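You operate a simulated robot arm through the tools that you are given. There is no shell and no other tool. Be economical: measure what you need, move in short steps, check, and stop when the job is done.

You are at the controls of a simulated robot arm. One attempt, no reset.

JOB
Swap the vice's bracket for the blue one and tighten the vice.
Fine: lay the red bracket on the workbench.

The check looks at the end state, three seconds after you hand in, the way a careful person would. Anything else that was tipped, shoved, dropped, spilled or broken makes it a failure.

ROBOT AND FRAMES
A 6-joint arm with a two-finger parallel gripper, fixed in place. Base frame: the origin is at the foot of the arm, x ahead of it, y to its left, z up. Units: m, degrees, N and s.
Its first joint turns from -66.0 to 66.0 degrees. Payload 2.7 kg.
The tool frame sits at the grasp point between the pads (the TCP): z along the fingers, y along the line on which they close. The tips reach 0.023 m beyond it. Largest opening 0.094 m; finger width 0.038, thickness 0.01; the body of the gripper, 0.054 by 0.096 m, starts 0.039 m behind the TCP.
Orientation is that of the tool frame in the base frame, as a unit quaternion [w, x, y, z]. With the fingers straight down and closing along the base's y, the tool's x points along the base's -x, its y along +y and its z along -z.

CONTROLS
- The arm moves only by the tool step_arm. Its argument "commands" is one flat list of numbers, 7 for each row, row after row: the shift along the tool's x, y, z in m, then the turn, a rotation vector about the tool's x, y, z in degrees, then the gripper command, from -1 (fully open) to 1 (shut), values between in proportion. In form: [tx, ty, tz, rx, ry, rz, gripper, tx, ty, tz, rx, ry, rz, gripper, ...]. A call has 1 to 12 rows; each row is the pose to reach, as a shift and turn from the pose commanded when the call began, along the tool's axes at that moment. A row lasts 0.2 s, in which the tool goes at most 0.05 m and 8.6 degrees; a call with a longer step from one row to the next is refused whole, and so is a gripper value outside its range. Where a pose cannot be reached the arm comes as near as it can. A force on the tool above 50 N (or 10 N above the force at the start of the call, whichever is more), or a blocked arm, ends the call early, and 0.2 s more pass. The fingers move at their own pace (about 0.045 m/s each) and stop on an object; they squeeze with about 21 N. The grip force told is the motor's: it shows also when the fingers shut on nothing. Time passes only in rows, and 0.2 s behind the last, so rows that repeat a pose let the fingers close. It gives the time, the measured TCP pose, the force on the tool (base axes), the opening and the grip force at its end, in the units of the frame above (readings bear some noise).
- Cameras (640 x 400 px; columns grow to the right, rows downward): "scene" is fixed at [0.0766, -0.4294, 1.4217]; the picture's right is [0.79, -0.62, 0.00], its down [-0.25, -0.32, -0.91] and it looks along [0.56, 0.72, -0.41] (base axes); focal length 322 px, centre (320, 200). "wrist" rides on the gripper at [0.086, 0.016, -0.074] in the tool frame; the picture's right is [-0.18, 0.98, 0.00], its down [-0.58, -0.11, -0.81] and it looks along [-0.79, -0.15, 0.59] (tool axes); focal length 243 px, centre (320, 200). There is no depth. A picture from a camera that has moved, and an enlarged one, comes with that camera's place and axes in the base frame and with its lens.
- snapshot(camera): a new picture of that camera. No time passes.
- zoom(camera, box): a new picture of the part [left, top, right, bottom] of that camera's present view, enlarged. No time passes.
- hand_in(): hands the job in; it is judged then, once.

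Work in short steps. Places have to be worked out from the pictures, the camera data and where the tool is seen: move nearer, look again, correct. Check each grasp and each placing, and mend what went wrong. You have 120 turns and 68 pictures in all, those below and enlarged ones among them. Open the gripper and draw the arm clear of the work before you hand the job in, unless the task says otherwise; then end with one line.

The tools are called after "Emit:" as name(argument=value, ...) on one line, values as JSON. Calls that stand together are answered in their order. step_arm: Moves the arm, as the interface text tells. Its arguments: {"type":"object","properties":{"commands":{"type":"array"}},"required":["commands"]} The other tools are called the same way: snapshot (camera) takes a picture; zoom (camera, box) takes an enlarged picture of a part of a camera's view; hand_in () hands the job in.

At the start:

```text
clock: 0.0
tool_pos: [0.3732, -0.0416, 1.2228]
tcp_rot: [0.001, 0.0, 1.0, 0.0]
contact_force: [0.0, 0.1, -0.6]
finger_gap: 0.0942
grasp_force: 0.0
```

scene: 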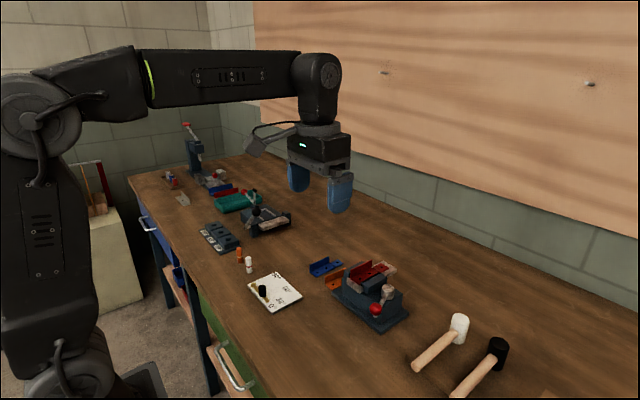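
wrist: 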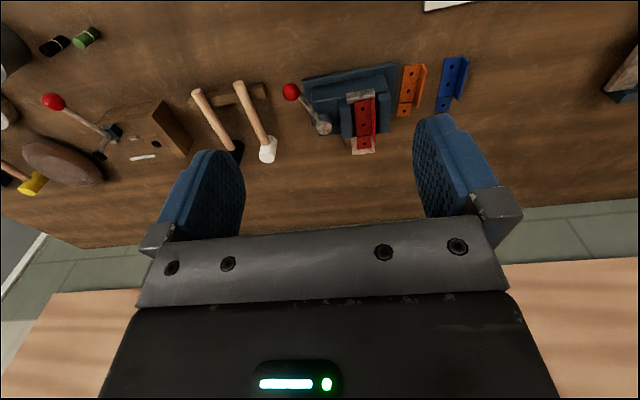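

The vice sits ahead with the red bracket in its jaws and the blue one lying beside it. I zoom in on both cameras to get the geometry.

Emit:
zoom(camera="scene", box=[290, 240, 430, 340])

Emit:
zoom(camera="wrist", box=[270, 40, 490, 180])

```text
4.00 times, centred on (360, 290) of scene
camera zoom: at [0.0766, -0.4294, 1.4217], right [0.79, -0.62, 0.0], down [-0.25, -0.32, -0.91], along [0.56, 0.72, -0.41], focal length 1288 px, centre (160, -160)
```

zoom: 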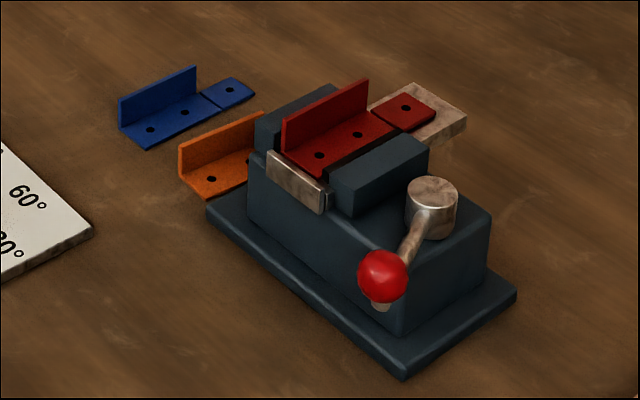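

```text
2.86 times, centred on (380, 110) of wrist
camera zoom: at [0.2855, -0.026, 1.2986], right [0.18, 0.98, 0.0], down [0.58, -0.11, 0.81], along [0.79, -0.15, -0.59], focal length 693 px, centre (149, 457)
```

zoom: 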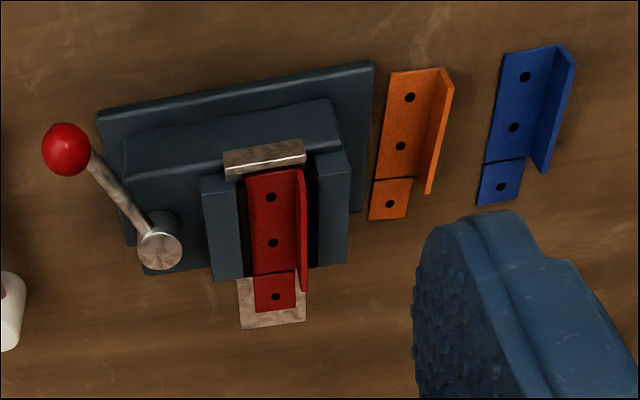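

From the two views I triangulate the red bracket's middle hole at about (0.561, 0.00, 0.94) and the blue one's at (0.558, 0.16, 0.865). That puts the bench top near z=0.86, not 0.3, so I'll go by my own measurements. I move down and back a little for a closer look.

Emit:
step_arm(commands=[0.01, 0.01, 0.04, 0, 0, 0, -1, 0.02, 0.02, 0.08, 0, 0, 0, -1, 0.03, 0.03, 0.11, 0, 0, 0, -1])

Emit:
snapshot(camera="wrist")

Emit:
zoom(camera="scene", box=[330, 250, 418, 335])

```text
clock: 0.8
tool_pos: [0.3427, -0.0123, 1.1103]
tcp_rot: [0.0, -0.001, 1.0, 0.001]
contact_force: [-0.4, -0.3, 0.6]
finger_gap: 0.0942
grasp_force: 0.1
```

```text
63 pictures are left
camera wrist: at [0.2559, 0.0034, 1.1862], right [0.18, 0.98, 0.0], down [0.58, -0.11, 0.81], along [0.79, -0.15, -0.59], focal length 243 px, centre (320, 200)
```

wrist: 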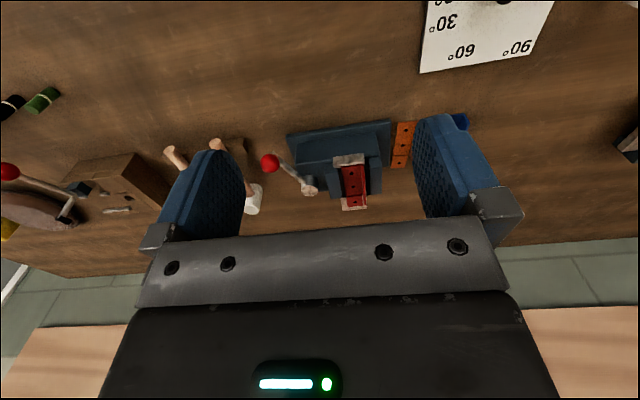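

```text
4.71 times, centred on (374, 292) of scene
camera zoom: at [0.0766, -0.4294, 1.4217], right [0.79, -0.62, 0.0], down [-0.25, -0.32, -0.91], along [0.56, 0.72, -0.41], focal length 1515 px, centre (66, -235)
```

zoom: 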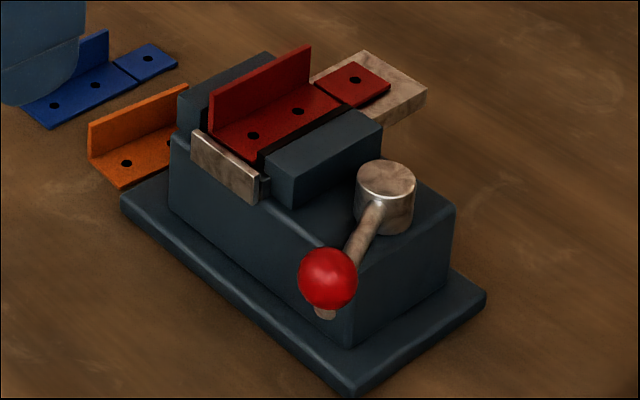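

The geometry agrees across views: vice hub about (0.55, -0.069, 0.947) and lever ball about (0.470, -0.105, 0.957). I move closer to see how the vice mechanism works.

Emit:
step_arm(commands=[-0.025, -0.005, 0.02, 0, 0, 0, -1, -0.05, -0.01, 0.04, 0, 0, 0, -1, -0.07, -0.02, 0.05, 0, 0, 0, -1])

Emit:
zoom(camera="wrist", box=[200, 80, 460, 240])

```text
clock: 1.6
tool_pos: [0.4135, -0.0315, 1.0629]
tcp_rot: [0.0, 0.0, 1.0, 0.0]
contact_force: [0.3, -0.4, 0.1]
finger_gap: 0.094
grasp_force: 0.1
```

```text
2.46 times, centred on (330, 160) of wrist
camera zoom: at [0.3259, -0.0151, 1.1382], right [0.18, 0.98, 0.0], down [0.58, -0.11, 0.81], along [0.79, -0.15, -0.59], focal length 597 px, centre (295, 298)
```

zoom: 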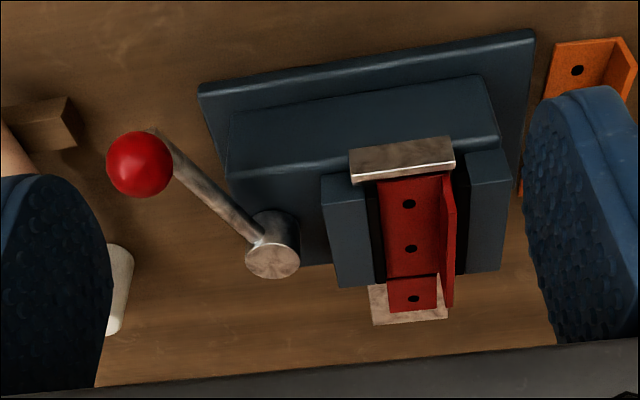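

The ball is confirmed at (0.471, -0.105, 0.957), with lever radius 0.087 and angle 204° about the hub. I go above it with the gripper turned 24°, so the fingers straddle the ball tangentially.

Emit:
step_arm(commands=[-0.019, -0.025, 0.01, 0, 0, -8, -1, -0.038, -0.05, 0.02, 0, 0, -16, -1, -0.057, -0.0735, 0.03, 0, 0, -24, -1, -0.057, -0.0735, 0.03, 0, 0, -24, -1])

Emit:
snapshot(camera="wrist")

Emit:
zoom(camera="scene", box=[300, 200, 460, 340])

```text
clock: 2.6
tool_pos: [0.4704, -0.1079, 1.0341]
tcp_rot: [0.0, -0.209, 0.978, 0.001]
contact_force: [0.2, -0.4, -0.3]
finger_gap: 0.0939
grasp_force: 0.0
```

```text
60 pictures are left
camera wrist: at [0.383, -0.1281, 1.1091], right [-0.23, 0.97, 0.0], down [0.57, 0.14, 0.81], along [0.78, 0.19, -0.59], focal length 243 px, centre (320, 200)
```

wrist: 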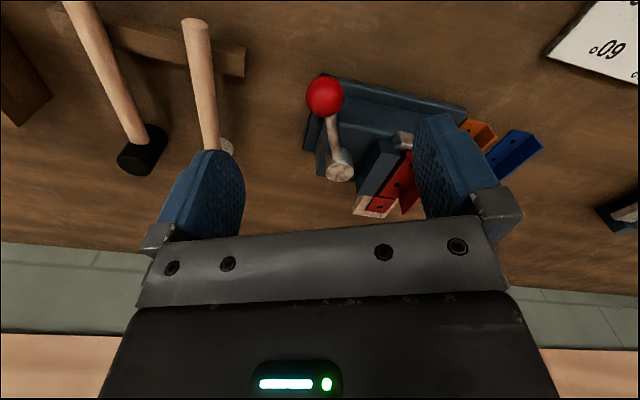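

```text
2.86 times, centred on (380, 270) of scene
camera zoom: at [0.0766, -0.4294, 1.4217], right [0.79, -0.62, 0.0], down [-0.25, -0.32, -0.91], along [0.56, 0.72, -0.41], focal length 920 px, centre (149, 0)
```

zoom: 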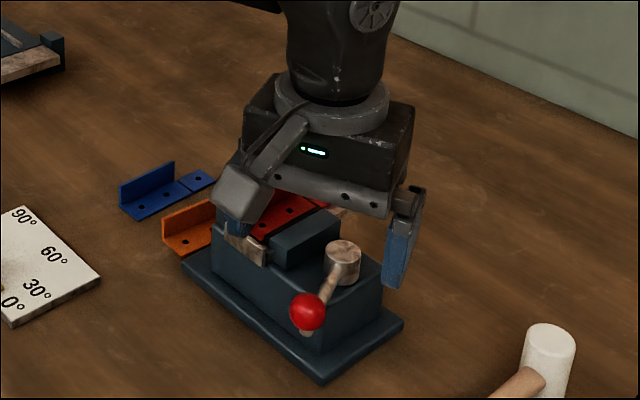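

I'm above the ball with both fingers clear. Now I descend to z≈0.96, straddling it.

Emit:
step_arm(commands=[0, 0.002, 0.025, 0, 0, 0, -1, 0, 0.003, 0.05, 0, 0, 0, -1, 0, 0.003, 0.073, 0, 0, 0, -1, 0, 0.003, 0.073, 0, 0, 0, -1])

Emit:
snapshot(camera="wrist")

Emit:
zoom(camera="scene", box=[320, 230, 440, 330])

```text
clock: 3.6
tool_pos: [0.4678, -0.1051, 0.9594]
tcp_rot: [0.0, -0.208, 0.978, 0.0]
contact_force: [-0.7, 1.0, 1.0]
finger_gap: 0.0941
grasp_force: 0.1
```

```text
58 pictures are left
camera wrist: at [0.3809, -0.1251, 1.0355], right [-0.23, 0.97, 0.0], down [0.58, 0.14, 0.81], along [0.78, 0.19, -0.59], focal length 243 px, centre (320, 200)
```

wrist: 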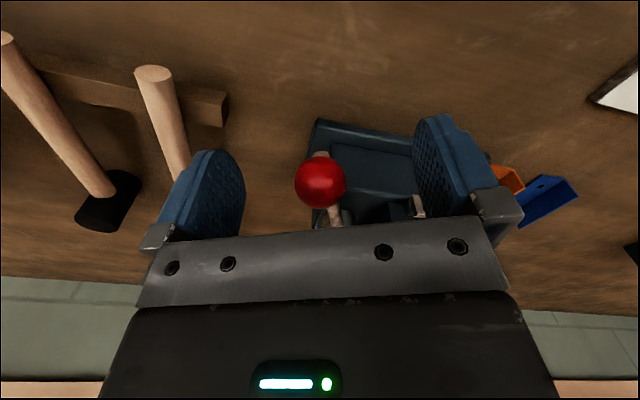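

```text
4.00 times, centred on (380, 280) of scene
camera zoom: at [0.0766, -0.4294, 1.4217], right [0.79, -0.62, 0.0], down [-0.25, -0.32, -0.91], along [0.56, 0.72, -0.41], focal length 1288 px, centre (80, -120)
```

zoom: 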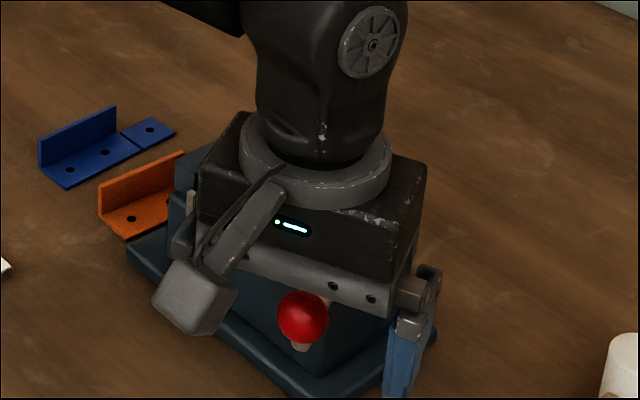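

The ball sits centred between the pads. I close on it while holding still.

Emit:
step_arm(commands=[0, 0, 0, 0, 0, 0, 1, 0, 0, 0, 0, 0, 0, 1, 0, 0, 0, 0, 0, 0, 1, 0, 0, 0, 0, 0, 0, 1, 0, 0, 0, 0, 0, 0, 1])

```text
clock: 4.8
tool_pos: [0.4683, -0.1048, 0.961]
tcp_rot: [0.0, -0.208, 0.978, 0.0]
contact_force: [-0.2, -0.3, 0.1]
finger_gap: 0.0253
grasp_force: 44.1
```

I have the ball, gap 0.025. I try a small counter-clockwise turn (12°) about the hub and read the force.

Emit:
step_arm(commands=[-0.0001, -0.0047, 0, 0, 0, -3, 1, -0.0005, -0.0093, 0, 0, 0, -6, 1, -0.0011, -0.0139, 0, 0, 0, -9, 1, -0.0019, -0.0185, 0, 0, 0, -12, 1])

Emit:
snapshot(camera="wrist")

```text
clock: 5.8
tool_pos: [0.4768, -0.1211, 0.9601]
tcp_rot: [-0.001, -0.31, 0.951, -0.001]
contact_force: [-11.6, -7.8, 7.6]
finger_gap: 0.0248
grasp_force: 44.9
```

```text
56 pictures are left
camera wrist: at [0.3962, -0.1582, 1.0362], right [-0.43, 0.9, 0.0], down [0.54, 0.26, 0.8], along [0.73, 0.35, -0.59], focal length 243 px, centre (320, 200)
```

wrist: 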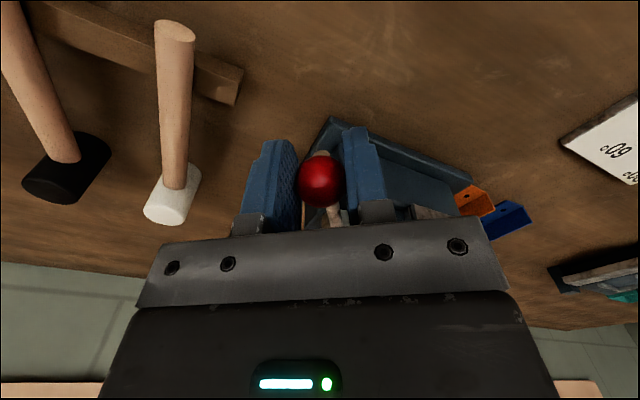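

The lever turns easily; only a small outward load shows, so the true radius is slightly larger. I continue counter-clockwise 30° with a 0.091 radius.

Emit:
step_arm(commands=[0.0015, -0.0095, 0, 0, 0, -6, 1, 0.0, -0.0189, 0, 0, 0, -12, 1, -0.0025, -0.0281, 0, 0, 0, -18, 1, -0.0059, -0.037, 0, 0, 0, -24, 1, -0.0102, -0.0455, 0, 0, 0, -30, 1])

Emit:
zoom(camera="scene", box=[320, 230, 440, 330])

```text
clock: 7.0
tool_pos: [0.5124, -0.1489, 0.9597]
tcp_rot: [-0.001, -0.545, 0.839, 0.001]
contact_force: [-2.5, -2.0, -15.4]
finger_gap: 0.0251
grasp_force: 45.0
```

```text
4.00 times, centred on (380, 280) of scene
camera zoom: at [0.0768, -0.4296, 1.4216], right [0.79, -0.62, 0.0], down [-0.25, -0.32, -0.91], along [0.56, 0.72, -0.41], focal length 1288 px, centre (80, -120)
```

zoom: 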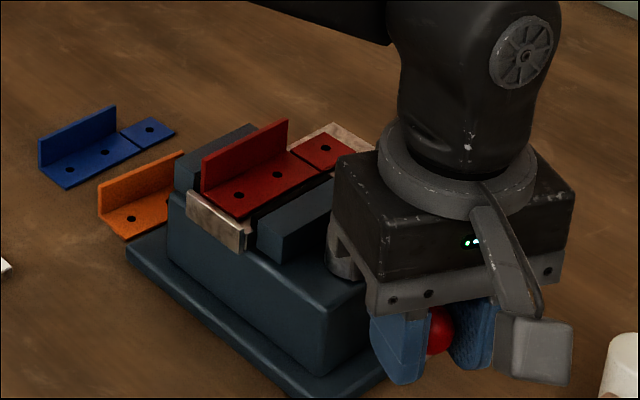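

The moving jaw is backing away from the bracket, so counter-clockwise loosens. I turn another 30°.

Emit:
step_arm(commands=[0.0, -0.0095, 0.001, 0, 0, -6, 1, -0.002, -0.0189, 0.001, 0, 0, -12, 1, -0.0045, -0.0281, 0.001, 0, 0, -18, 1, -0.0079, -0.037, 0.001, 0, 0, -24, 1, -0.0122, -0.0455, 0.001, 0, 0, -30, 1])

Emit:
zoom(camera="scene", box=[320, 230, 440, 330])

```text
clock: 8.2
tool_pos: [0.5508, -0.1571, 0.9605]
tcp_rot: [0.009, 0.737, -0.675, -0.011]
contact_force: [-26.9, 6.2, 11.7]
finger_gap: 0.0254
grasp_force: 44.8
stopped in row 5: the force on the tool passed its limit (the readings are from after the stop); the commanded pose is now the measured one
```

```text
4.00 times, centred on (380, 280) of scene
camera zoom: at [0.0757, -0.4292, 1.4218], right [0.79, -0.62, 0.0], down [-0.25, -0.32, -0.91], along [0.56, 0.72, -0.41], focal length 1288 px, centre (80, -120)
```

zoom: 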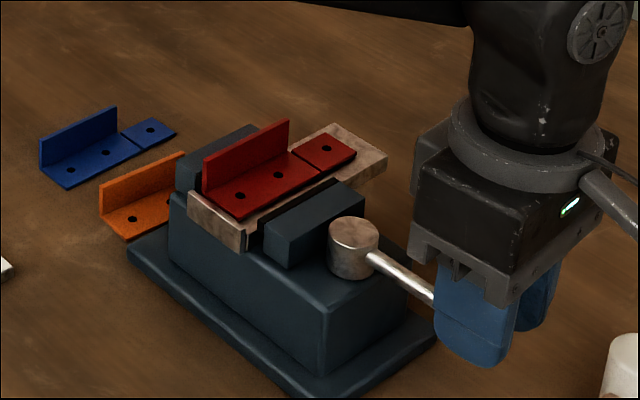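

The lever hit its stop at about 270°, and the jaw is open with a clear gap. I open the fingers and rise.

Emit:
step_arm(commands=[0, 0, 0, 0, 0, 0, -1, 0, 0, 0, 0, 0, 0, -1, 0, 0, 0, 0, 0, 0, -1, 0, 0, 0, 0, 0, 0, -1, 0, 0, -0.03, 0, 0, 0, -1, 0, 0, -0.06, 0, 0, 0, -1, 0, 0, -0.1, 0, 0, 0, -1, 0, 0, -0.13, 0, 0, 0, -1])

```text
clock: 10.0
tool_pos: [0.557, -0.1561, 1.0895]
tcp_rot: [0.006, 0.737, -0.675, -0.008]
contact_force: [-0.1, 0.2, -0.4]
finger_gap: 0.0941
grasp_force: 0.0
```

I turn the tool back upright to face the vice and return to the viewing pose.

Emit:
step_arm(commands=[-0.0114, 0.011, 0.0017, 0.08, -0.07, 7.93, -1, -0.0228, 0.022, 0.0033, 0.17, -0.13, 15.85, -1, -0.0341, 0.033, 0.005, 0.25, -0.2, 23.78, -1, -0.0455, 0.044, 0.0067, 0.33, -0.27, 31.7, -1, -0.0569, 0.055, 0.0083, 0.42, -0.33, 39.6, -1, -0.0683, 0.066, 0.01, 0.5, -0.4, 47.5, -1, -0.0796, 0.077, 0.0117, 0.58, -0.47, 55.5, -1, -0.091, 0.088, 0.0133, 0.67, -0.53, 63.4, -1, -0.1024, 0.099, 0.015, 0.75, -0.6, 71.3, -1, -0.1138, 0.11, 0.0167, 0.83, -0.67, 79.2, -1, -0.1251, 0.121, 0.0183, 0.92, -0.73, 87.2, -1, -0.1365, 0.132, 0.02, 1.0, -0.8, 95.1, -1])

Emit:
zoom(camera="wrist", box=[240, 80, 460, 220])

Emit:
zoom(camera="scene", box=[320, 245, 410, 305])

```text
clock: 12.6
tool_pos: [0.4124, -0.0324, 1.0716]
tcp_rot: [-0.001, 0.001, 1.0, -0.001]
contact_force: [0.6, -0.5, 0.3]
finger_gap: 0.094
grasp_force: 0.2
```

```text
2.86 times, centred on (350, 150) of wrist
camera zoom: at [0.3248, -0.0153, 1.1477], right [0.19, 0.98, 0.0], down [0.58, -0.11, 0.81], along [0.79, -0.15, -0.59], focal length 693 px, centre (234, 343)
```

zoom: 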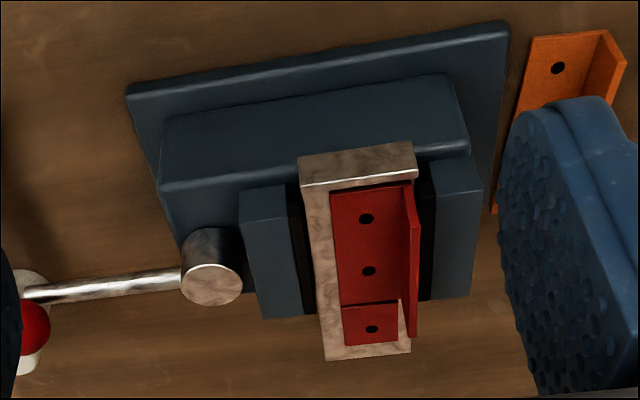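

```text
6.67 times, centred on (365, 275) of scene
camera zoom: at [0.0766, -0.4294, 1.4217], right [0.79, -0.62, 0.0], down [-0.25, -0.32, -0.91], along [0.56, 0.72, -0.41], focal length 2146 px, centre (20, -300)
```

zoom: 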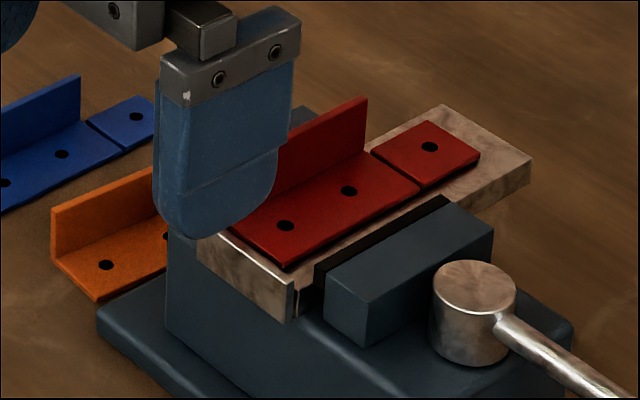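

The jaw is open, the red bracket hasn't moved, and it lies on the steel bar. I put the flange at x 0.515–0.588, y≈0.017, top z≈0.962, jaw tops ≈0.946 and base top ≈0.94. I'll grip the flange's upper part, so I go above it with a ~30 mm opening.

Emit:
step_arm(commands=[-0.036, 0.0124, 0.01, 0, 0, 0, 0.36, -0.072, 0.0248, 0.02, 0, 0, 0, 0.36, -0.108, 0.037, 0.03, 0, 0, 0, 0.36, -0.1426, 0.0494, 0.04, 0, 0, 0, 0.36, -0.1426, 0.0494, 0.04, 0, 0, 0, 0.36, -0.1426, 0.0494, 0.05, 0, 0, 0, 0.36])

Emit:
zoom(camera="scene", box=[320, 230, 420, 300])

Emit:
snapshot(camera="wrist")

```text
clock: 14.0
tool_pos: [0.556, 0.0188, 1.0239]
tcp_rot: [0.001, 0.001, 1.0, 0.0]
contact_force: [0.0, 0.2, 0.1]
finger_gap: 0.03
grasp_force: 0.1
```

```text
5.71 times, centred on (370, 265) of scene
camera zoom: at [0.0766, -0.4294, 1.4217], right [0.79, -0.62, 0.0], down [-0.25, -0.32, -0.91], along [0.56, 0.72, -0.41], focal length 1839 px, centre (34, -171)
```

zoom: 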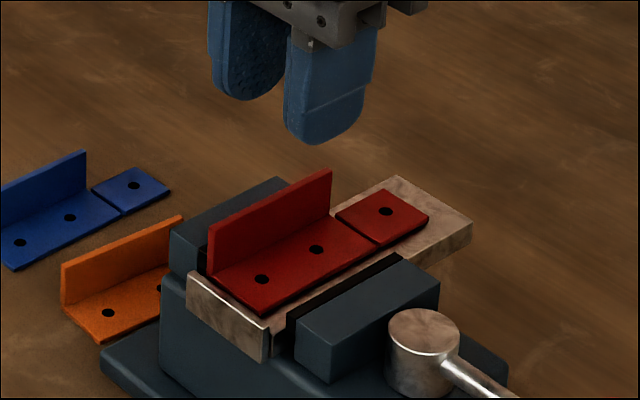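

```text
50 pictures are left
camera wrist: at [0.4686, 0.0336, 1.0989], right [0.19, 0.98, 0.0], down [0.58, -0.11, 0.81], along [0.79, -0.15, -0.59], focal length 243 px, centre (320, 200)
```

wrist: 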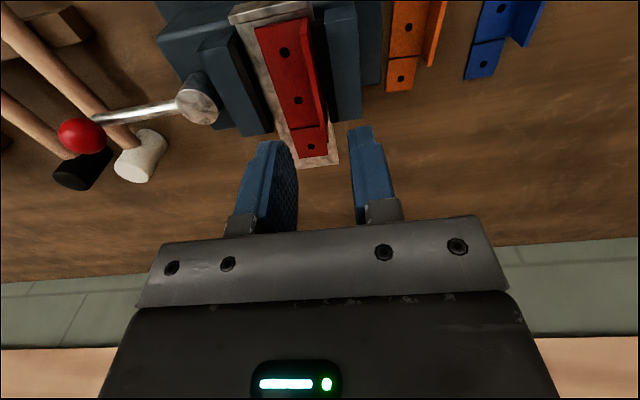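

The flange is aligned between the fingers in y (≈0.018). I descend in stages to about z 0.973.

Emit:
step_arm(commands=[0, 0, 0.025, 0, 0, 0, 0.36, 0, 0, 0.04, 0, 0, 0, 0.36, 0, 0, 0.047, 0, 0, 0, 0.36, 0, 0, 0.051, 0, 0, 0, 0.36, 0, 0, 0.051, 0, 0, 0, 0.36])

Emit:
zoom(camera="scene", box=[330, 240, 400, 290])

```text
clock: 15.2
tool_pos: [0.5559, 0.0168, 0.9712]
tcp_rot: [0.0, 0.001, 1.0, 0.0]
contact_force: [0.4, 0.2, 0.2]
finger_gap: 0.03
grasp_force: 0.2
```

```text
8.00 times, centred on (365, 265) of scene
camera zoom: at [0.0766, -0.4294, 1.4217], right [0.79, -0.62, 0.0], down [-0.25, -0.32, -0.91], along [0.56, 0.72, -0.41], focal length 2575 px, centre (-40, -320)
```

zoom: 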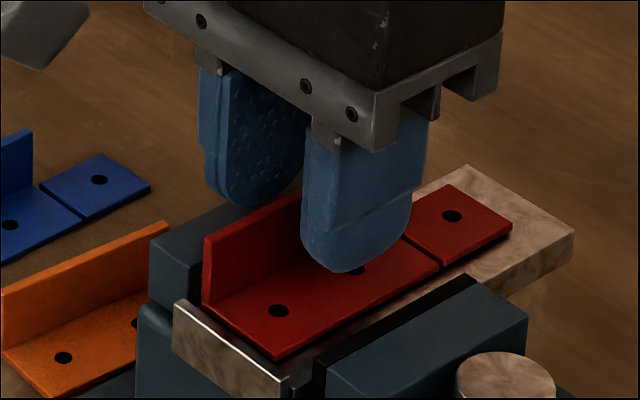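

No contact, and the fingers straddle the flange. I close and check the grip.

Emit:
step_arm(commands=[0, 0, 0, 0, 0, 0, 1, 0, 0, 0, 0, 0, 0, 1, 0, 0, 0, 0, 0, 0, 1, 0, 0, 0, 0, 0, 0, 1])

```text
clock: 16.2
tool_pos: [0.5562, 0.017, 0.9718]
tcp_rot: [0.0, 0.0, 1.0, -0.001]
contact_force: [-0.2, 0.1, -0.9]
finger_gap: 0.0028
grasp_force: 21.4
```

Gripped at 2.8 mm, the flange thickness. I lift straight up and look.

Emit:
step_arm(commands=[0, 0, -0.01, 0, 0, 0, 1, 0, 0, -0.025, 0, 0, 0, 1, 0, 0, -0.05, 0, 0, 0, 1, 0, 0, -0.08, 0, 0, 0, 1])

Emit:
zoom(camera="scene", box=[310, 210, 430, 300])

Emit:
snapshot(camera="wrist")

```text
clock: 17.2
tool_pos: [0.5547, 0.0179, 1.0508]
tcp_rot: [0.0, 0.001, 1.0, -0.001]
contact_force: [-0.1, -0.5, -0.1]
finger_gap: 0.0032
grasp_force: 20.8
```

```text
4.44 times, centred on (370, 255) of scene
camera zoom: at [0.0766, -0.4294, 1.4217], right [0.79, -0.62, 0.0], down [-0.25, -0.32, -0.91], along [0.56, 0.72, -0.41], focal length 1431 px, centre (98, -44)
```

zoom: 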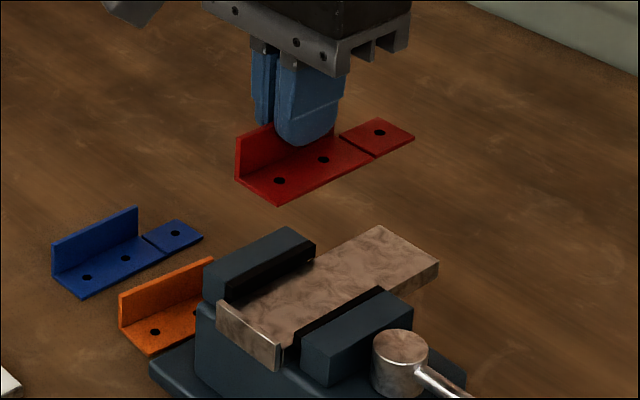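

```text
47 pictures are left
camera wrist: at [0.467, 0.0331, 1.1265], right [0.18, 0.98, 0.0], down [0.58, -0.11, 0.81], along [0.79, -0.15, -0.59], focal length 243 px, centre (320, 200)
```

wrist: 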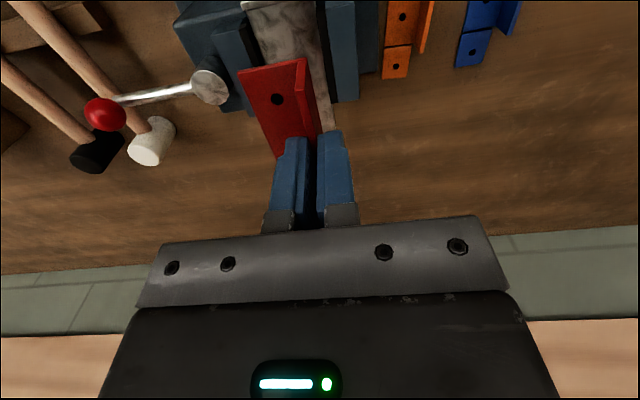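

The red bracket is out and held level. I carry it left to the open bench at y≈0.27, beyond the blue one.

Emit:
step_arm(commands=[0, 0.04, 0, 0, 0, 0, 1, 0, 0.08, 0, 0, 0, 0, 1, 0, 0.125, 0, 0, 0, 0, 1, 0, 0.17, 0, 0, 0, 0, 1, 0, 0.215, 0, 0, 0, 0, 1, 0, 0.255, 0, 0, 0, 0, 1, 0, 0.255, 0, 0, 0, 0, 1])

Emit:
snapshot(camera="scene")

Emit:
snapshot(camera="wrist")

```text
clock: 18.8
tool_pos: [0.5549, 0.2697, 1.0505]
tcp_rot: [0.0, 0.001, 1.0, 0.0]
contact_force: [0.1, -0.7, -0.5]
finger_gap: 0.0027
grasp_force: 21.1
```

```text
46 pictures are left
```

scene: 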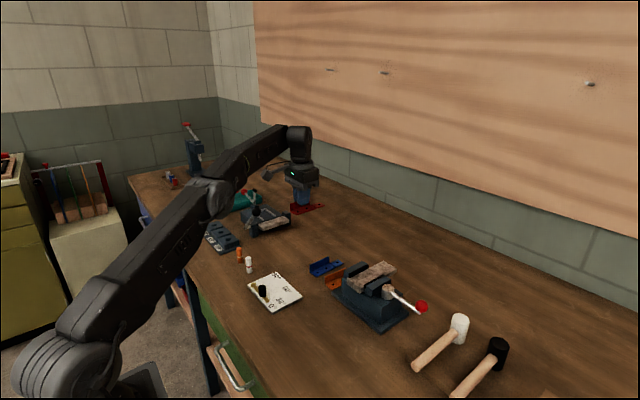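

```text
45 pictures are left
camera wrist: at [0.4673, 0.2858, 1.1264], right [0.19, 0.98, 0.0], down [0.58, -0.11, 0.81], along [0.79, -0.15, -0.59], focal length 243 px, centre (320, 200)
```

wrist: 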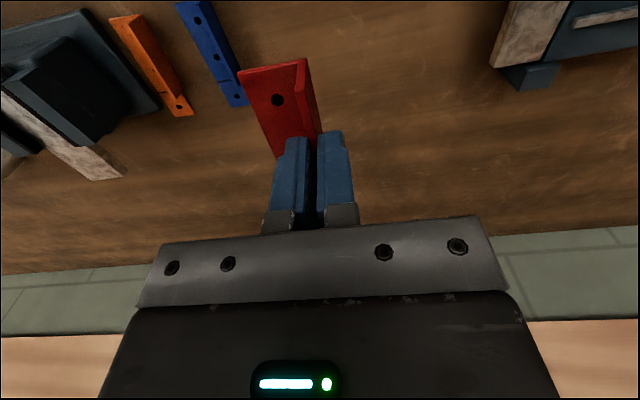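

The bench below is clear. I descend to just above the expected touch height (TCP ≈0.895).

Emit:
step_arm(commands=[0, 0, 0.04, 0, 0, 0, 1, 0, 0, 0.08, 0, 0, 0, 1, 0, 0, 0.12, 0, 0, 0, 1, 0, 0, 0.14, 0, 0, 0, 1, 0, 0, 0.146, 0, 0, 0, 1, 0, 0, 0.146, 0, 0, 0, 1])

Emit:
zoom(camera="scene", box=[270, 190, 370, 280])

```text
clock: 20.2
tool_pos: [0.5552, 0.2703, 0.9053]
tcp_rot: [-0.001, 0.0, 1.0, 0.0]
contact_force: [-0.5, 0.4, 0.6]
finger_gap: 0.0027
grasp_force: 20.9
```

```text
4.44 times, centred on (320, 235) of scene
camera zoom: at [0.0766, -0.4294, 1.4217], right [0.79, -0.62, 0.0], down [-0.25, -0.32, -0.91], along [0.56, 0.72, -0.41], focal length 1431 px, centre (320, 44)
```

zoom: 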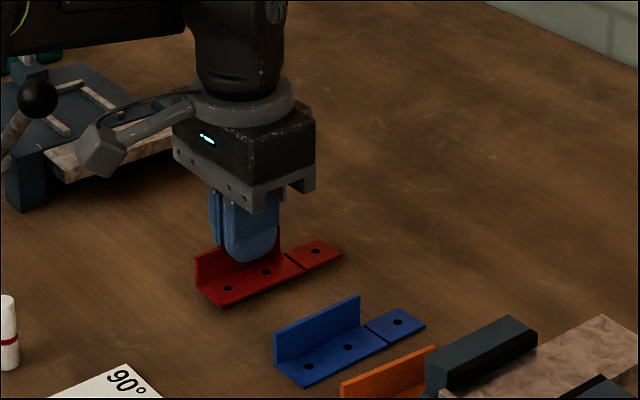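

Near the bench now. I lower in 2 mm steps until contact.

Emit:
step_arm(commands=[0, 0, 0.003, 0, 0, 0, 1, 0, 0, 0.006, 0, 0, 0, 1, 0, 0, 0.008, 0, 0, 0, 1, 0, 0, 0.009, 0, 0, 0, 1])

```text
clock: 21.2
tool_pos: [0.5558, 0.2717, 0.8974]
tcp_rot: [0.0, 0.001, 1.0, 0.0]
contact_force: [0.3, 0.1, -1.4]
finger_gap: 0.0031
grasp_force: 21.1
```

Emit:
step_arm(commands=[0, 0, 0.002, 0, 0, 0, 1, 0, 0, 0.003, 0, 0, 0, 1, 0, 0, 0.004, 0, 0, 0, 1])

```text
clock: 22.0
tool_pos: [0.5562, 0.2725, 0.8949]
tcp_rot: [0.003, 0.002, 1.0, 0.001]
contact_force: [-1.6, -1.4, 15.8]
finger_gap: 0.0031
grasp_force: 20.8
```

Contact at TCP z≈0.895 (15.8 N), so red is on the bench. I open a little and rise.

Emit:
step_arm(commands=[0, 0, -0.001, 0, 0, 0, 0.5, 0, 0, -0.001, 0, 0, 0, 0.36, 0, 0, -0.001, 0, 0, 0, 0.36, 0, 0, -0.03, 0, 0, 0, 0.36, 0, 0, -0.07, 0, 0, 0, 0.36, 0, 0, -0.11, 0, 0, 0, 0.36])

Emit:
zoom(camera="scene", box=[280, 220, 380, 290])

Emit:
snapshot(camera="wrist")

```text
clock: 23.4
tool_pos: [0.5563, 0.2725, 1.0022]
tcp_rot: [0.0, 0.001, 1.0, 0.0]
contact_force: [1.2, 1.0, 0.3]
finger_gap: 0.0302
grasp_force: 0.1
```

```text
5.71 times, centred on (330, 255) of scene
camera zoom: at [0.0766, -0.4294, 1.4217], right [0.79, -0.62, 0.0], down [-0.25, -0.32, -0.91], along [0.56, 0.72, -0.41], focal length 1839 px, centre (263, -114)
```

zoom: 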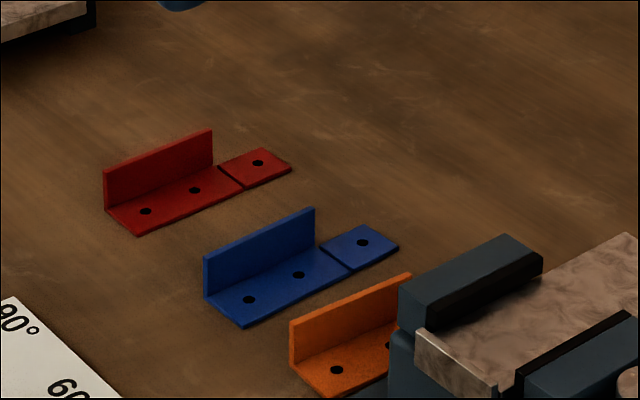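

```text
42 pictures are left
camera wrist: at [0.4691, 0.2882, 1.0775], right [0.19, 0.98, 0.0], down [0.58, -0.11, 0.81], along [0.79, -0.15, -0.59], focal length 243 px, centre (320, 200)
```

wrist: 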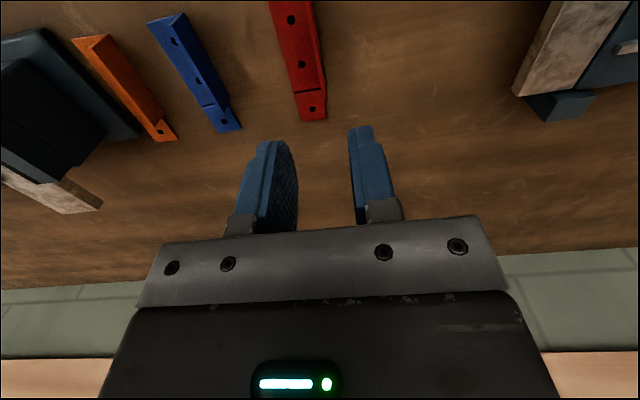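

Red is lying flat. Comparing blue with red in two views, the blue flange is at y≈0.1786 and about 3 mm nearer in x, so I'll grip it at TCP (0.5535, 0.1786). I move above it and go partway down.

Emit:
step_arm(commands=[0.001, -0.035, 0, 0, 0, 0, 0.36, 0.002, -0.07, 0, 0, 0, 0, 0.36, 0.0028, -0.0939, 0.0, 0, 0, 0, 0.36, 0.0028, -0.0939, 0.03, 0, 0, 0, 0.36, 0.0028, -0.0939, 0.065, 0, 0, 0, 0.36, 0.0028, -0.0939, 0.065, 0, 0, 0, 0.36])

Emit:
zoom(camera="scene", box=[290, 230, 370, 290])

Emit:
snapshot(camera="wrist")

```text
clock: 24.8
tool_pos: [0.5543, 0.176, 0.9361]
tcp_rot: [0.0, 0.0, 1.0, 0.0]
contact_force: [-1.4, 0.3, -1.2]
finger_gap: 0.0299
grasp_force: 0.0
```

```text
6.67 times, centred on (330, 260) of scene
camera zoom: at [0.0766, -0.4294, 1.4217], right [0.79, -0.62, 0.0], down [-0.25, -0.32, -0.91], along [0.56, 0.72, -0.41], focal length 2146 px, centre (253, -200)
```

zoom: 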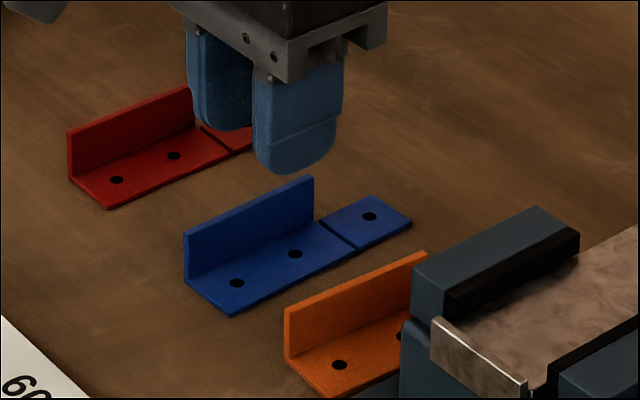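

```text
40 pictures are left
camera wrist: at [0.4659, 0.192, 1.0126], right [0.18, 0.98, 0.0], down [0.58, -0.11, 0.81], along [0.79, -0.15, -0.59], focal length 243 px, centre (320, 200)
```

wrist: 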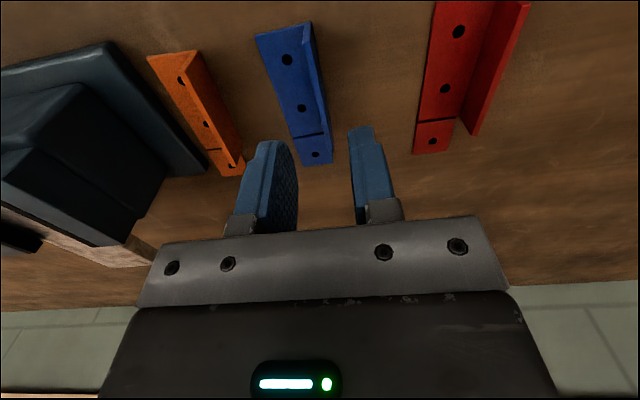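

Aligned. I descend to grip height z≈0.8955 with a small y correction.

Emit:
step_arm(commands=[0, 0.002, 0.015, 0, 0, 0, 0.36, 0, 0.002, 0.03, 0, 0, 0, 0.36, 0, 0.002, 0.0395, 0, 0, 0, 0.36, 0, 0.002, 0.0405, 0, 0, 0, 0.36, 0, 0.002, 0.0405, 0, 0, 0, 0.36])

Emit:
zoom(camera="scene", box=[300, 235, 360, 285])

```text
clock: 26.0
tool_pos: [0.5538, 0.1781, 0.8945]
tcp_rot: [-0.001, 0.0, 1.0, 0.0]
contact_force: [-0.7, 0.3, 0.3]
finger_gap: 0.0302
grasp_force: 0.0
```

```text
8.00 times, centred on (330, 260) of scene
camera zoom: at [0.0766, -0.4294, 1.4217], right [0.79, -0.62, 0.0], down [-0.25, -0.32, -0.91], along [0.56, 0.72, -0.41], focal length 2575 px, centre (240, -280)
```

zoom: 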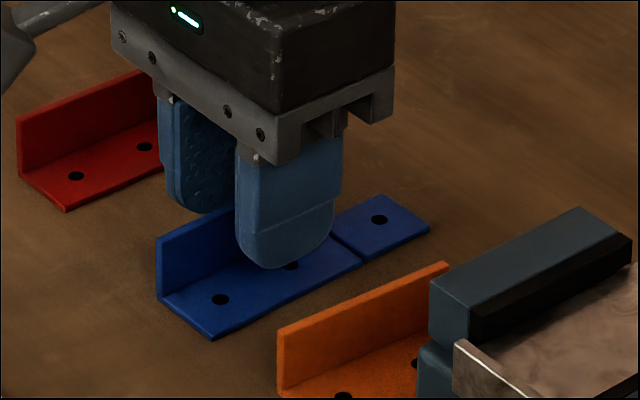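

The fingers straddle the blue flange. I close.

Emit:
step_arm(commands=[0, 0, -0.001, 0, 0, 0, 1, 0, 0, -0.001, 0, 0, 0, 1, 0, 0, -0.001, 0, 0, 0, 1, 0, 0, -0.001, 0, 0, 0, 1])

```text
clock: 27.0
tool_pos: [0.553, 0.1772, 0.8972]
tcp_rot: [0.0, 0.001, 1.0, -0.001]
contact_force: [-0.6, 0.2, 0.1]
finger_gap: 0.003
grasp_force: 21.2
```

Gripped at 3 mm. I lift and check how it hangs.

Emit:
step_arm(commands=[0, 0, -0.02, 0, 0, 0, 1, 0, 0, -0.06, 0, 0, 0, 1, 0, 0, -0.1, 0, 0, 0, 1, 0, 0, -0.135, 0, 0, 0, 1, -0.001, -0.04, -0.135, 0, 0, 0, 1, -0.002, -0.08, -0.135, 0, 0, 0, 1, -0.003, -0.12, -0.135, 0, 0, 0, 1, -0.0035, -0.16, -0.135, 0, 0, 0, 1, -0.0035, -0.16, -0.135, 0, 0, 0, 1])

Emit:
zoom(camera="scene", box=[320, 215, 420, 295])

Emit:
snapshot(camera="wrist")

```text
clock: 29.0
tool_pos: [0.5571, 0.0194, 1.0318]
tcp_rot: [0.0, 0.0, 1.0, 0.0]
contact_force: [0.2, -0.1, -0.5]
finger_gap: 0.0029
grasp_force: 21.1
```

```text
5.00 times, centred on (370, 255) of scene
camera zoom: at [0.0766, -0.4294, 1.4217], right [0.79, -0.62, 0.0], down [-0.25, -0.32, -0.91], along [0.56, 0.72, -0.41], focal length 1610 px, centre (70, -75)
```

zoom: 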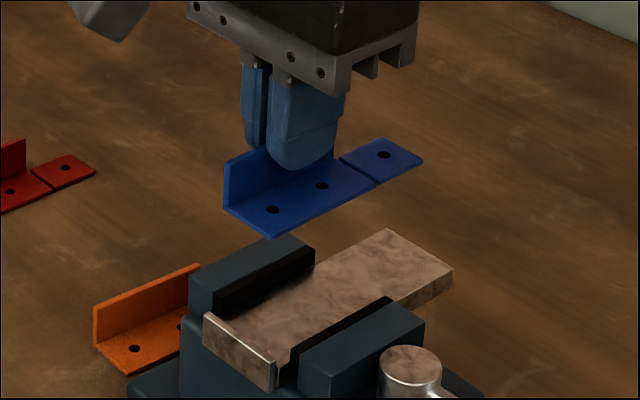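

```text
37 pictures are left
camera wrist: at [0.4693, 0.0354, 1.108], right [0.18, 0.98, 0.0], down [0.58, -0.11, 0.81], along [0.79, -0.15, -0.59], focal length 243 px, centre (320, 200)
```

wrist: 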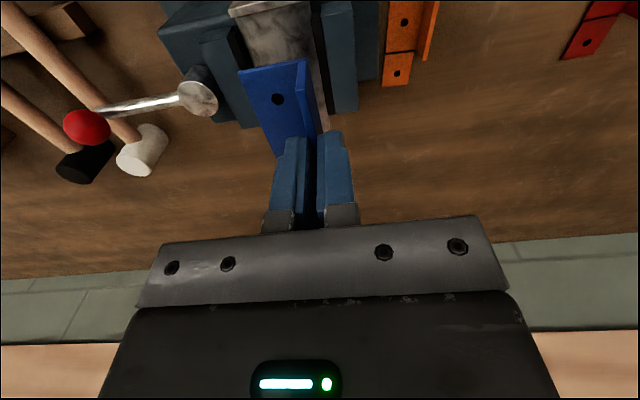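

Blue hangs exactly as red did. I shift slightly (target y≈0.0155, to clear the fixed pad) and lower to just above jaw height.

Emit:
step_arm(commands=[0, -0.003, 0.01, 0, 0, 0, 1, 0, -0.003, 0.03, 0, 0, 0, 1, 0, -0.003, 0.044, 0, 0, 0, 1, 0, -0.003, 0.044, 0, 0, 0, 1, 0, -0.003, 0.044, 0, 0, 0, 1])

Emit:
zoom(camera="scene", box=[330, 240, 400, 290])

```text
clock: 30.2
tool_pos: [0.5555, 0.0157, 0.9882]
tcp_rot: [0.001, 0.001, 1.0, 0.001]
contact_force: [0.8, 0.7, -0.9]
finger_gap: 0.003
grasp_force: 21.0
```

```text
8.00 times, centred on (365, 265) of scene
camera zoom: at [0.0766, -0.4294, 1.4217], right [0.79, -0.62, 0.0], down [-0.25, -0.32, -0.91], along [0.56, 0.72, -0.41], focal length 2575 px, centre (-40, -320)
```

zoom: 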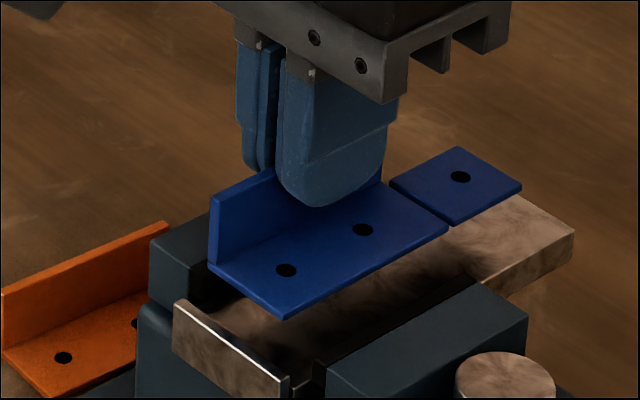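

Compared with red's original position, blue is about 1 mm clear of the stop and 1.3 mm clear of the fixed pad, which is right. I lower slowly until it seats (TCP ≈0.973).

Emit:
step_arm(commands=[0, 0, 0.004, 0, 0, 0, 1, 0, 0, 0.008, 0, 0, 0, 1, 0, 0, 0.011, 0, 0, 0, 1, 0, 0, 0.013, 0, 0, 0, 1, 0, 0, 0.0145, 0, 0, 0, 1])

```text
clock: 31.4
tool_pos: [0.5556, 0.0157, 0.9741]
tcp_rot: [0.0, 0.001, 1.0, 0.001]
contact_force: [0.1, 0.1, -1.1]
finger_gap: 0.003
grasp_force: 21.0
```

Emit:
step_arm(commands=[0, 0, 0.001, 0, 0, 0, 1, 0, 0, 0.002, 0, 0, 0, 1, 0, 0, 0.003, 0, 0, 0, 1])

Emit:
zoom(camera="scene", box=[330, 240, 400, 290])

```text
clock: 32.2
tool_pos: [0.5565, 0.0153, 0.9722]
tcp_rot: [0.001, 0.001, 1.0, 0.0]
contact_force: [-3.8, 2.2, 9.7]
finger_gap: 0.0033
grasp_force: 21.8
```

```text
8.00 times, centred on (365, 265) of scene
camera zoom: at [0.0763, -0.4294, 1.4217], right [0.79, -0.62, 0.0], down [-0.25, -0.32, -0.91], along [0.56, 0.72, -0.41], focal length 2575 px, centre (-40, -320)
```

zoom: 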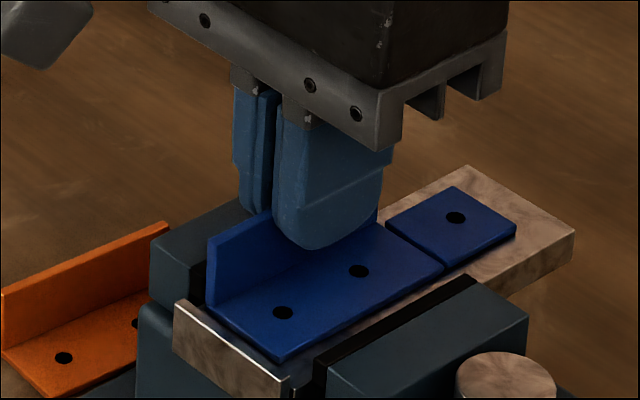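

Seated (9.7 N up). I ease the pressure, nudge it about 1 mm to the stop and fixed pad, then release and rise.

Emit:
step_arm(commands=[0, 0, -0.0005, 0, 0, 0, 1, 0.0008, 0.0012, -0.0005, 0, 0, 0, 1, 0.0012, 0.0016, -0.0005, 0, 0, 0, 1])

```text
clock: 33.0
tool_pos: [0.5554, 0.0184, 0.9716]
tcp_rot: [0.0, 0.001, 1.0, 0.0]
contact_force: [0.5, -1.0, 2.3]
finger_gap: 0.003
grasp_force: 21.6
```

Emit:
step_arm(commands=[0, 0, 0, 0, 0, 0, 0.5, 0, 0, 0, 0, 0, 0, 0.5, 0, 0, -0.02, 0, 0, 0, 0.5, 0, 0, -0.06, 0, 0, 0, 0.5, 0, 0, -0.1, 0, 0, 0, 0.3, 0, 0, -0.1, 0, 0, 0, -0.2])

Emit:
zoom(camera="scene", box=[330, 240, 430, 310])

```text
clock: 34.4
tool_pos: [0.5524, 0.0172, 1.071]
tcp_rot: [0.0, 0.0, 1.0, 0.0]
contact_force: [0.0, 0.3, -0.4]
finger_gap: 0.0564
grasp_force: 0.0
```

```text
5.71 times, centred on (380, 275) of scene
camera zoom: at [0.0766, -0.4294, 1.4217], right [0.79, -0.62, 0.0], down [-0.25, -0.32, -0.91], along [0.56, 0.72, -0.41], focal length 1839 px, centre (-23, -229)
```

zoom: 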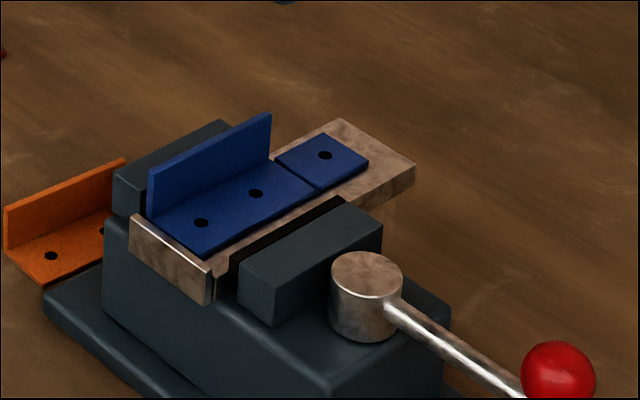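

Blue sits on the bar just as red did. Now I go back to the lever ball (≈0.553, -0.156), turning the tool 90° on the way.

Emit:
step_arm(commands=[0, -0.0157, 0, 0, 0, -8.2, -1, 0, -0.0315, 0, 0, 0, -16.4, -1, 0, -0.047, 0, 0, 0, -24.6, -1, 0, -0.063, 0, 0, 0, -32.8, -1, 0, -0.0787, 0, 0, 0, -41, -1, 0, -0.0944, 0, 0, 0, -49.2, -1, 0, -0.11, 0, 0, 0, -57.4, -1, 0, -0.126, 0, 0, 0, -65.6, -1, 0, -0.1415, 0, 0, 0, -73.8, -1, 0, -0.157, 0, 0, 0, -82, -1, 0, -0.173, 0, 0, 0, -90, -1, 0, -0.173, 0, 0, 0, -90, -1])

Emit:
snapshot(camera="wrist")

Emit:
zoom(camera="scene", box=[340, 230, 460, 320])

```text
clock: 37.0
tool_pos: [0.554, -0.1541, 1.0706]
tcp_rot: [0.0, 0.708, -0.707, 0.001]
contact_force: [-0.5, 0.0, 0.4]
finger_gap: 0.094
grasp_force: 0.1
```

```text
33 pictures are left
camera wrist: at [0.5387, -0.2416, 1.1463], right [-0.98, 0.18, 0.0], down [0.11, 0.58, 0.81], along [0.15, 0.79, -0.59], focal length 243 px, centre (320, 200)
```

wrist: 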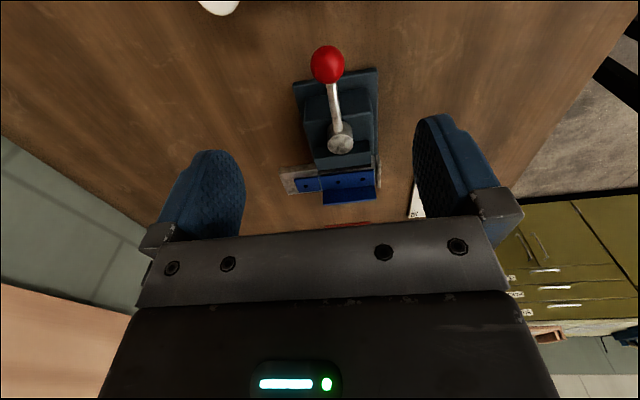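

```text
4.44 times, centred on (400, 275) of scene
camera zoom: at [0.0766, -0.4294, 1.4217], right [0.79, -0.62, 0.0], down [-0.25, -0.32, -0.91], along [0.56, 0.72, -0.41], focal length 1431 px, centre (-36, -133)
```

zoom: 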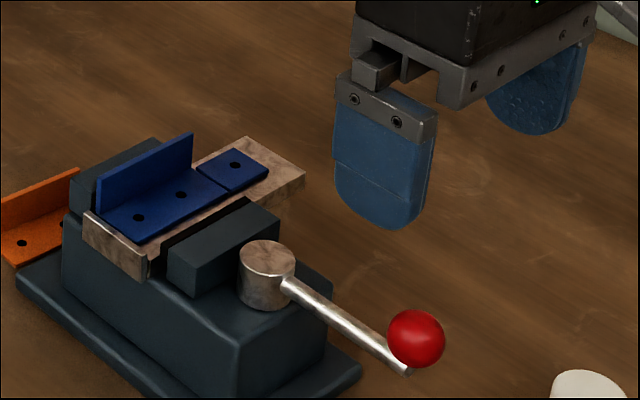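

The ball computes to (0.551, -0.156, 0.957). I descend around it.

Emit:
step_arm(commands=[0.002, 0.003, 0.035, 0, 0, 0, -1, 0.002, 0.003, 0.07, 0, 0, 0, -1, 0.002, 0.003, 0.1, 0, 0, 0, -1, 0.002, 0.003, 0.1106, 0, 0, 0, -1, 0.002, 0.003, 0.1106, 0, 0, 0, -1])

Emit:
snapshot(camera="wrist")

```text
clock: 38.2
tool_pos: [0.5514, -0.1555, 0.9594]
tcp_rot: [0.0, 0.707, -0.707, 0.001]
contact_force: [0.4, 0.2, 0.4]
finger_gap: 0.0938
grasp_force: 0.0
```

```text
31 pictures are left
camera wrist: at [0.5344, -0.2437, 1.0344], right [-0.98, 0.19, 0.0], down [0.11, 0.58, 0.81], along [0.15, 0.79, -0.59], focal length 243 px, centre (320, 200)
```

wrist: 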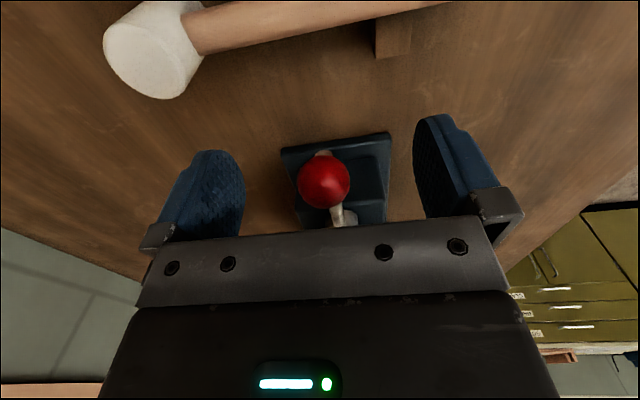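

Ball centred; closing.

Emit:
step_arm(commands=[0, 0, 0, 0, 0, 0, 1, 0, 0, 0, 0, 0, 0, 1, 0, 0, 0, 0, 0, 0, 1, 0, 0, 0, 0, 0, 0, 1, 0, 0, 0, 0, 0, 0, 1])

```text
clock: 39.4
tool_pos: [0.5511, -0.1566, 0.9596]
tcp_rot: [-0.001, -0.707, 0.707, 0.001]
contact_force: [-11.9, 1.0, 2.9]
finger_gap: 0.0255
grasp_force: 44.1
```

Ball gripped. I turn it clockwise 30° about the hub.

Emit:
step_arm(commands=[-0.0001, 0.0046, 0, 0, 0, 3, 1, -0.0005, 0.0092, 0, 0, 0, 6, 1, -0.0019, 0.0183, 0, 0, 0, 12, 1, -0.0043, 0.0272, 0, 0, 0, 18, 1, -0.0076, 0.0358, 0, 0, 0, 24, 1, -0.0118, 0.044, 0, 0, 0, 30, 1])

Emit:
zoom(camera="scene", box=[330, 235, 430, 315])

```text
clock: 40.8
tool_pos: [0.5065, -0.1455, 0.959]
tcp_rot: [-0.001, -0.498, 0.867, 0.001]
contact_force: [-3.3, -2.3, -12.5]
finger_gap: 0.025
grasp_force: 45.5
```

```text
5.00 times, centred on (380, 275) of scene
camera zoom: at [0.0767, -0.4296, 1.4216], right [0.79, -0.62, 0.0], down [-0.25, -0.32, -0.91], along [0.56, 0.72, -0.41], focal length 1610 px, centre (20, -175)
```

zoom: 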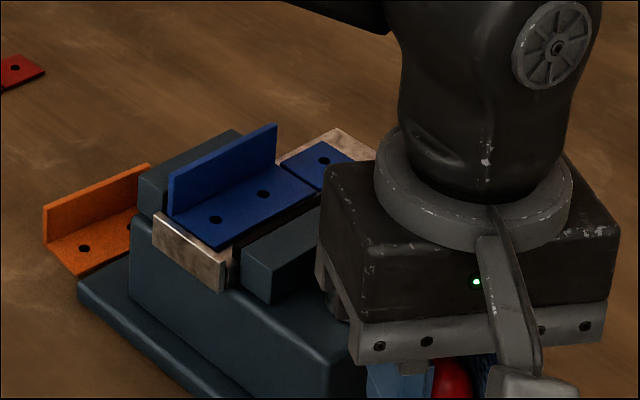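

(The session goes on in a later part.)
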